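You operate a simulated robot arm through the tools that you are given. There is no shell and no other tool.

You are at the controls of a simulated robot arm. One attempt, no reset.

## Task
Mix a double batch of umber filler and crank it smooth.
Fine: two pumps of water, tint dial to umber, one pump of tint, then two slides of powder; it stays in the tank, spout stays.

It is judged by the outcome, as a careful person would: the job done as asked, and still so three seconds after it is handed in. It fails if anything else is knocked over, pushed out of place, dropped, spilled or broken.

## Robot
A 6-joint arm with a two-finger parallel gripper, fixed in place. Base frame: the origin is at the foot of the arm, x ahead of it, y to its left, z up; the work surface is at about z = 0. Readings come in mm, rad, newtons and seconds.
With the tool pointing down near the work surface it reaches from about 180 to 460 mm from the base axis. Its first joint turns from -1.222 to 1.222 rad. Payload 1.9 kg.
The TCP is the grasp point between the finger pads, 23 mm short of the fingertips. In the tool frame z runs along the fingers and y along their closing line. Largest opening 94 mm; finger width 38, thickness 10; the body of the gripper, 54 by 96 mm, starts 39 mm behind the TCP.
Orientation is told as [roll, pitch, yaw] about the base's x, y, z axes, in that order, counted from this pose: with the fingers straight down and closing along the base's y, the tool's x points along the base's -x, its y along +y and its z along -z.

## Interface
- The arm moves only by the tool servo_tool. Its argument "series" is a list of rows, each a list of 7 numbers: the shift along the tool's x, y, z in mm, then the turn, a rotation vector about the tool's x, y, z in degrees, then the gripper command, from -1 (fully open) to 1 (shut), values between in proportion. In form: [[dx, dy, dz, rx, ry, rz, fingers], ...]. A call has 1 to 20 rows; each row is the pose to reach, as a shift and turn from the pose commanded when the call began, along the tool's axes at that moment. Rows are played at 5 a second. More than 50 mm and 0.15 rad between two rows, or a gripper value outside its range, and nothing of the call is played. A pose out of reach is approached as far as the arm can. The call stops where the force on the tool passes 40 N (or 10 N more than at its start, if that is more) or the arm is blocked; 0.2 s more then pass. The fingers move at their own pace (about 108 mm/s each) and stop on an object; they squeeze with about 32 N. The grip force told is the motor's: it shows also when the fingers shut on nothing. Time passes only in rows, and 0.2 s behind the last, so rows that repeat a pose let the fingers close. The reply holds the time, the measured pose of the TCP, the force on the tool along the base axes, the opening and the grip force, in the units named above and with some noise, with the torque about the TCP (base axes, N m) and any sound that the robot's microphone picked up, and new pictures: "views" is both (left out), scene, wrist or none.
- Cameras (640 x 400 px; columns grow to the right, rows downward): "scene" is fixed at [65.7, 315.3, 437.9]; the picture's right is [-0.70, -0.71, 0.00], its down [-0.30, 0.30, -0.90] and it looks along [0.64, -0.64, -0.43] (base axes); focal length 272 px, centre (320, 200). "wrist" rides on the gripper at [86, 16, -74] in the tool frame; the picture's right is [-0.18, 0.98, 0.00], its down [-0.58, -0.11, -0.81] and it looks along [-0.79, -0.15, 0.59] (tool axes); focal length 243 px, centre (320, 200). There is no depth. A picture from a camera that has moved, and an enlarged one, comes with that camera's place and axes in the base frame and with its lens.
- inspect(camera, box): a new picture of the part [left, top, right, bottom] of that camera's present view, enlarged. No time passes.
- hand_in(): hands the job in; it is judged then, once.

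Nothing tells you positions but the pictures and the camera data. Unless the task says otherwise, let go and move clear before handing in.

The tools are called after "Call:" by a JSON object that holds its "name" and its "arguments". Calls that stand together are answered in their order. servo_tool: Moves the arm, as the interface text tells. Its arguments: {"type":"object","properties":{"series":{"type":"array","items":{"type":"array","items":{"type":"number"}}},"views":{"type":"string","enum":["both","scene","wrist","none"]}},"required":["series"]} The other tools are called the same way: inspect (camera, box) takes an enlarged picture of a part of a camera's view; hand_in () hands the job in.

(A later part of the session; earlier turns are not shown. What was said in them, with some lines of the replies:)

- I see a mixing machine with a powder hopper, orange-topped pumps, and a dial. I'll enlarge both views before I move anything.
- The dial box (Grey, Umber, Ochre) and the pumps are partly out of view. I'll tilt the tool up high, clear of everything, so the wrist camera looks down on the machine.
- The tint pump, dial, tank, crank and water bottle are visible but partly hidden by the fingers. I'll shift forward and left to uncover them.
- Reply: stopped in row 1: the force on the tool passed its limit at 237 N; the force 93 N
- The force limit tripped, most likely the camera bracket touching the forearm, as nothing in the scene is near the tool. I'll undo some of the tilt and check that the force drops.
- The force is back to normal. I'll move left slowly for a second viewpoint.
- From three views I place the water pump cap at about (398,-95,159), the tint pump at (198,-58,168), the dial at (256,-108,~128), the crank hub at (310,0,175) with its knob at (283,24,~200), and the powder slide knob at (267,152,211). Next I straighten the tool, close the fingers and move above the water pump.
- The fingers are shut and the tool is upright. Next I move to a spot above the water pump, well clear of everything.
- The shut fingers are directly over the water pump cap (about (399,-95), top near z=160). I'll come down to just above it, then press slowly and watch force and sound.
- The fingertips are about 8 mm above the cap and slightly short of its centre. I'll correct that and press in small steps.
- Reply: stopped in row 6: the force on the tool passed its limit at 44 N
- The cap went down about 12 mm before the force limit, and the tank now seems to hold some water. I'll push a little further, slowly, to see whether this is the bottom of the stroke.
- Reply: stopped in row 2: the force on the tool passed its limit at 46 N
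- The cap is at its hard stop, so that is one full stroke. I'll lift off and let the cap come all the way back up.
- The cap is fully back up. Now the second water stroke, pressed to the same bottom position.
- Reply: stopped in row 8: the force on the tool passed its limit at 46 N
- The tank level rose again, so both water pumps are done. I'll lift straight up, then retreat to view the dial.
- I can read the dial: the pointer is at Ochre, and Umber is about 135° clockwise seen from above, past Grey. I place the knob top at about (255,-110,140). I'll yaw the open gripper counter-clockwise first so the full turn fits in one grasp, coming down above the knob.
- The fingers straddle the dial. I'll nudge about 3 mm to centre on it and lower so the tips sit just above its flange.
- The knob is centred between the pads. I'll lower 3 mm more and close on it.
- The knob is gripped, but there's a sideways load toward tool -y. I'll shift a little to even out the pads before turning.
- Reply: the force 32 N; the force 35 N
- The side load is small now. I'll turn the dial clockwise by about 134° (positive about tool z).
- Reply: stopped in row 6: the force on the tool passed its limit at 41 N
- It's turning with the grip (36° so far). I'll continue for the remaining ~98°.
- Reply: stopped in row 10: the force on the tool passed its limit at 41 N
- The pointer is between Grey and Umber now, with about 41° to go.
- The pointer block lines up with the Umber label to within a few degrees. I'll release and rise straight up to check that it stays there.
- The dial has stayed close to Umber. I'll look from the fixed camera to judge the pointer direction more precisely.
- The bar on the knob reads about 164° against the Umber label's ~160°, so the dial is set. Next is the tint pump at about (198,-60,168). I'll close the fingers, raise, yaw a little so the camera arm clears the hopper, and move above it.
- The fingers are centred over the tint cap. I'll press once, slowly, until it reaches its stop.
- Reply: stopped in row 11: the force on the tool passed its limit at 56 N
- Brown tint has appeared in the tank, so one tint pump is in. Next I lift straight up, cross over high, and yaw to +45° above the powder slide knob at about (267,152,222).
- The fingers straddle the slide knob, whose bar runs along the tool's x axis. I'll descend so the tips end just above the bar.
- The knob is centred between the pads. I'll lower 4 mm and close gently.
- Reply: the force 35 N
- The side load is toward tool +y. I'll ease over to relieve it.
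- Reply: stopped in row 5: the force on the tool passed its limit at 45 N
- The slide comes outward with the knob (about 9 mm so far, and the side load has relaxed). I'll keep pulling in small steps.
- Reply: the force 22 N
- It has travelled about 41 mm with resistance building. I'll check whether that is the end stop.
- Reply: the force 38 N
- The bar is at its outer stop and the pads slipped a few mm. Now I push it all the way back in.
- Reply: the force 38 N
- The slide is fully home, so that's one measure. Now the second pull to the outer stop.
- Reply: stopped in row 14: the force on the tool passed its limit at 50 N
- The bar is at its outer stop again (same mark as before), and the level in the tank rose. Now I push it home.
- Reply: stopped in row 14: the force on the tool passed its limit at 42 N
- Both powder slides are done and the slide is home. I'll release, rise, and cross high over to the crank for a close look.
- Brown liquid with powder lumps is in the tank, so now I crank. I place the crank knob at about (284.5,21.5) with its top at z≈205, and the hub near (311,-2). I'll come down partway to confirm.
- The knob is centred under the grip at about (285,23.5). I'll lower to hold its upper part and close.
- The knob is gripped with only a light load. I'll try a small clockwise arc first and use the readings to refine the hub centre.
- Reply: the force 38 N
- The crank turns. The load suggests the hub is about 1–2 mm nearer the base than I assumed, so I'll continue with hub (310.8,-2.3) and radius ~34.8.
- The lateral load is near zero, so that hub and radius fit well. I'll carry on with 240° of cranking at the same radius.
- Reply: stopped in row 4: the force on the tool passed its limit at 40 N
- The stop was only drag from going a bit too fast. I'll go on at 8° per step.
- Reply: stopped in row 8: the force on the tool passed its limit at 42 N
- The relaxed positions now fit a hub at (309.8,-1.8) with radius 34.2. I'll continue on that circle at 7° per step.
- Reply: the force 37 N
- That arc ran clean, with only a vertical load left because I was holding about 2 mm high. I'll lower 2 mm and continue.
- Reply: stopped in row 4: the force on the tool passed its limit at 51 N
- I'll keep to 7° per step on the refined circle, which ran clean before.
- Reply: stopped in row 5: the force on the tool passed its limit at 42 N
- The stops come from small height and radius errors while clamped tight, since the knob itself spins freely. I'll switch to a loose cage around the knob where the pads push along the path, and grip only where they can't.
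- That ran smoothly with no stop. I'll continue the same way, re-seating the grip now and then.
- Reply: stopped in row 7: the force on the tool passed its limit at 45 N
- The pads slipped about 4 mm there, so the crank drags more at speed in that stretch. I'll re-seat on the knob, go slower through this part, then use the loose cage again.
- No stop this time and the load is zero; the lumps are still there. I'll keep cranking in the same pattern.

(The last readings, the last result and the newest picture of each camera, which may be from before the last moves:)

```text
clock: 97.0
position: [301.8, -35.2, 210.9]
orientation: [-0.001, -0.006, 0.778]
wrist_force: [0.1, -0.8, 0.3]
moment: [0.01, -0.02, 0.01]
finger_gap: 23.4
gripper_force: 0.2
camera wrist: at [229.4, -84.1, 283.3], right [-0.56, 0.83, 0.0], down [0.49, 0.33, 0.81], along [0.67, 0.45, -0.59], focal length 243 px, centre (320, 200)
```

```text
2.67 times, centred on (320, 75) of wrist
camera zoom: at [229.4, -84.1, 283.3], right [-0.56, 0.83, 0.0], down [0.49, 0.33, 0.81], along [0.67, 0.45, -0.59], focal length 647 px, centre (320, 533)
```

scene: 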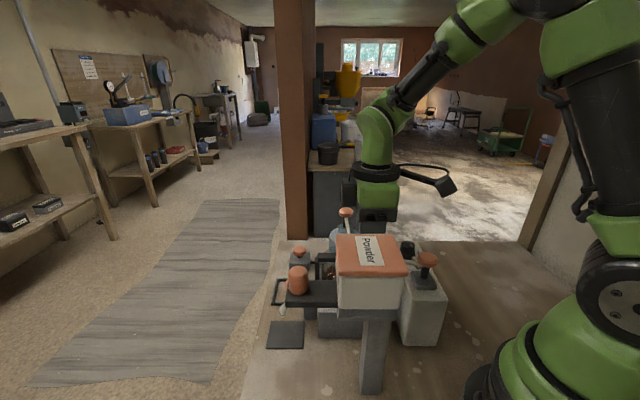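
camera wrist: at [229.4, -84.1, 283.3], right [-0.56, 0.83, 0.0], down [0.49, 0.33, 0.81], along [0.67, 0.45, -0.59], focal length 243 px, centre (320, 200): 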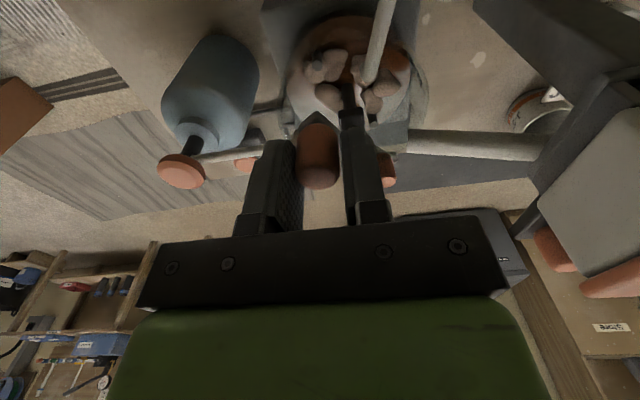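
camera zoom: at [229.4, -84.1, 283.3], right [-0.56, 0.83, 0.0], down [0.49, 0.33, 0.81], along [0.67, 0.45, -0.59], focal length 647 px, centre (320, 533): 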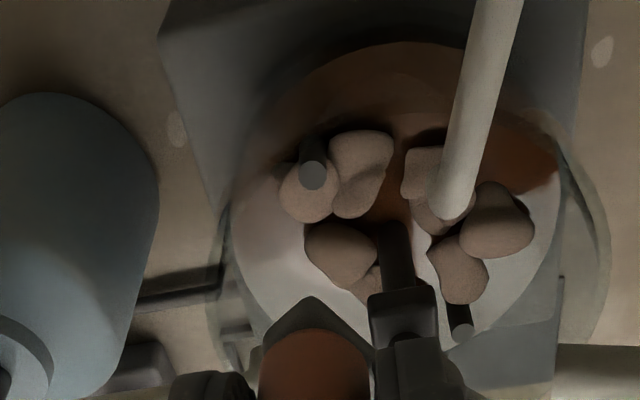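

Call:
{"name": "servo_tool", "arguments": {"series": [[2.62, 4.83, 0, 0, 0, 0, 0.5], [4.46, 10.0, 0, 0, 0, 0, 0.5], [5.46, 15.4, 0, 0, 0, 0, 0.5], [5.6, 20.89, 0, 0, 0, 0, 0.5], [4.88, 26.34, 0, 0, 0, 0, 0.5], [3.33, 31.6, 0, 0, 0, 0, 0.5], [0.96, 36.56, 0, 0, 0, 0, 0.5], [-2.15, 41.09, 0, 0, 0, 0, 0.5], [-5.93, 45.07, 0, 0, 0, 0, 0.5], [-5.93, 45.07, 0, 0, 0, 0, 0.6], [-8.78, 47.38, 0, 0, 0, 0, 0.6], [-11.85, 49.37, 0, 0, 0, 0, 0.6], [-15.12, 51.03, 0, 0, 0, 0, 0.6], [-18.54, 52.35, 0, 0, 0, 0, 0.6], [-22.07, 53.29, 0, 0, 0, 0, 0.6], [-25.69, 53.87, 0, 0, 0, 0, 0.6], [-29.35, 54.06, 0, 0, 0, 0, 0.6], [-29.35, 54.06, 0, 0, 0, 0, 0.5], [-29.35, 54.06, 0, 0, 0, 0, 0.6], [-33.01, 53.87, 0, 0, 0, 0, 0.6]], "views": "wrist"}}

Call:
{"name": "inspect", "arguments": {"camera": "wrist", "box": [160, 0, 400, 150]}}

```text
clock: 101.2
position: [288.7, 26.9, 211.0]
orientation: [-0.001, -0.007, 0.777]
wrist_force: [5.6, -5.6, -1.5]
moment: [-0.06, -0.03, 0.05]
finger_gap: 22.0
gripper_force: 4.1
camera wrist: at [215.7, -22.0, 283.9], right [-0.56, 0.83, 0.0], down [0.49, 0.33, 0.81], along [0.67, 0.45, -0.59], focal length 243 px, centre (320, 200)
```

wrist: 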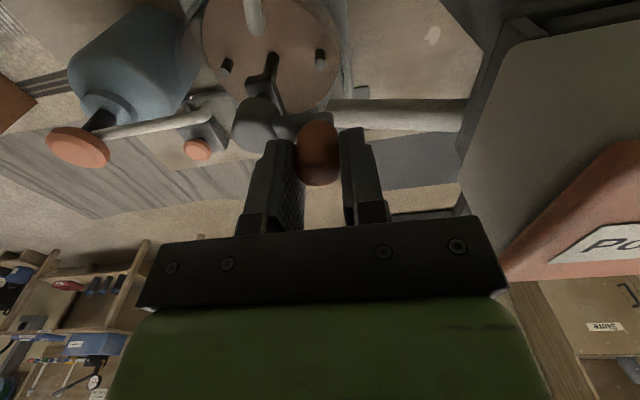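

```text
2.67 times, centred on (280, 75) of wrist
camera zoom: at [215.7, -22.0, 283.9], right [-0.56, 0.83, 0.0], down [0.49, 0.33, 0.81], along [0.67, 0.45, -0.59], focal length 647 px, centre (427, 533)
```

zoom: 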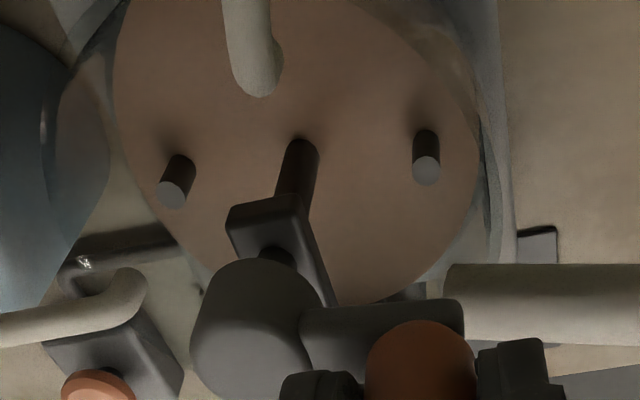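

The mixture turned smooth and evenly brown after about three turns. I'll release the knob, rise straight up and check everything.

Call:
{"name": "servo_tool", "arguments": {"series": [[0, 0, 0, 0, 0, 0, 0.3], [0, 0, 0, 0, 0, 0, 0], [0, 0, 0, 0, 0, 0, 0], [0, 0, -10, 0, 0, 0, 0], [0, 0, -35, 0, 0, 0, 0], [0, 0, -65, 0, 0, 0, 0], [0, 0, -95, 0, 0, 0, 0], [0, 0, -115, 0, 0, 0, 0], [20, -20, -125, 0, 0, 0, 0], [40, -30, -130, 0, 0, 0, 0], [40, -30, -130, 0, 0, 0, 0]]}}

Call:
{"name": "inspect", "arguments": {"camera": "scene", "box": [250, 200, 450, 340]}}

Call:
{"name": "inspect", "arguments": {"camera": "wrist", "box": [100, 0, 420, 200]}}

Call:
{"name": "inspect", "arguments": {"camera": "scene", "box": [390, 230, 450, 270]}}

```text
clock: 103.6
position: [279.0, -23.2, 340.2]
orientation: [-0.001, -0.006, 0.775]
wrist_force: [0.5, 0.4, 0.8]
moment: [0.0, -0.01, 0.0]
finger_gap: 47.1
gripper_force: 0.1
camera wrist: at [206.5, -72.6, 412.3], right [-0.56, 0.83, 0.0], down [0.49, 0.33, 0.81], along [0.67, 0.45, -0.59], focal length 243 px, centre (320, 200)
```

scene: 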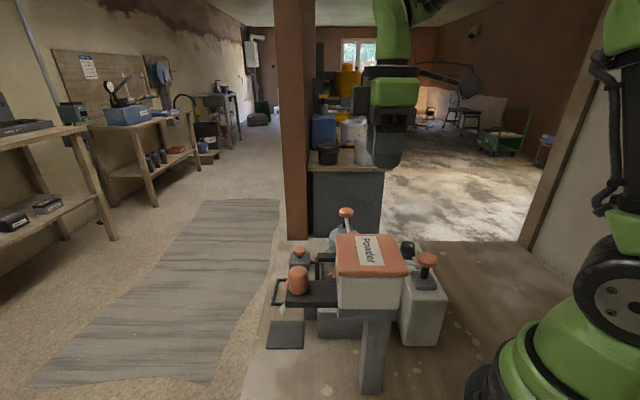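
wrist: 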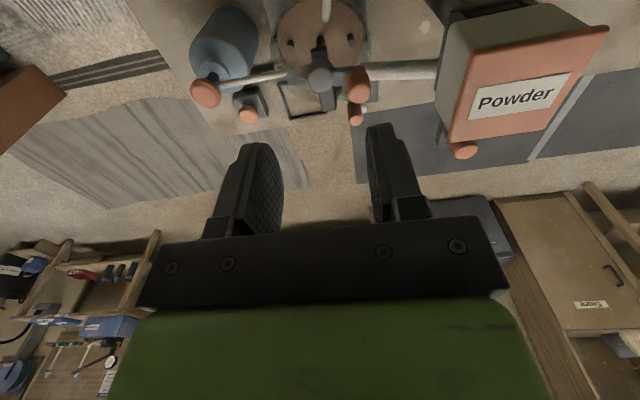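

```text
2.86 times, centred on (350, 270) of scene
camera zoom: at [65.7, 315.3, 437.9], right [-0.7, -0.71, 0.0], down [-0.3, 0.3, -0.9], along [0.64, -0.64, -0.43], focal length 776 px, centre (234, 0)
```

zoom: 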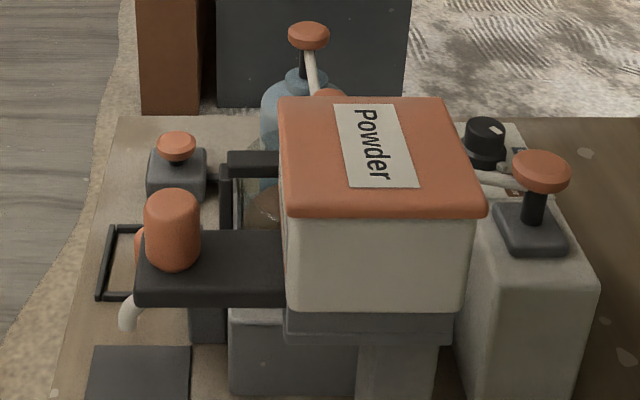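

```text
2.00 times, centred on (260, 100) of wrist
camera zoom: at [206.5, -72.6, 412.3], right [-0.56, 0.83, 0.0], down [0.49, 0.33, 0.81], along [0.67, 0.45, -0.59], focal length 485 px, centre (440, 400)
```

zoom: 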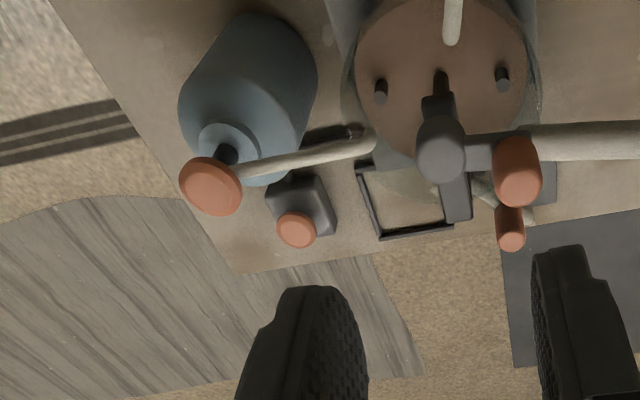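

```text
10.00 times, centred on (420, 250) of scene
camera zoom: at [65.7, 315.3, 437.9], right [-0.7, -0.71, 0.0], down [-0.3, 0.3, -0.9], along [0.64, -0.64, -0.43], focal length 2715 px, centre (-680, -300)
```

zoom: 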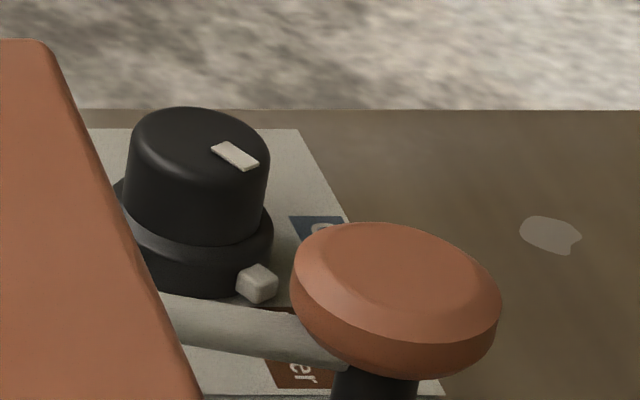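

The mix in the tank is smooth and even brown, the dial is on Umber, and the powder slide is fully home. The caps are up, the spout is untouched, nothing has moved out of place, and the arm is clear, so I'm handing in.

Call:
{"name": "hand_in", "arguments": {}}

```text
The job is handed in.
```

The double batch of umber filler is mixed and cranked smooth, and I've handed the job in. I haven't seen how it was judged.

- **Ingredients:** I gave two full pumps of water, turned the dial from Ochre to Umber, gave one pump of tint, then pulled the powder slide out to its stop and back twice. I took your amounts as the totals for the double batch and did not double them again.
- **Mixing:** It took about three clockwise turns of the crank. The powder lumps were gone by the end and the mix is an even brown.
- **State at the end:** The mix is still in the tank and I never touched the spout. The slide is fully home, both pump caps are up, and the dial pointer is within a few degrees of Umber.
- **Along the way:** Early on, while I was looking around, the force limit tripped once up high, probably the camera bracket touching the arm. Nothing in the scene was hit. The other force stops were pump and slide end stops and grip strain while turning the dial and crank; I saw nothing spilled or knocked.
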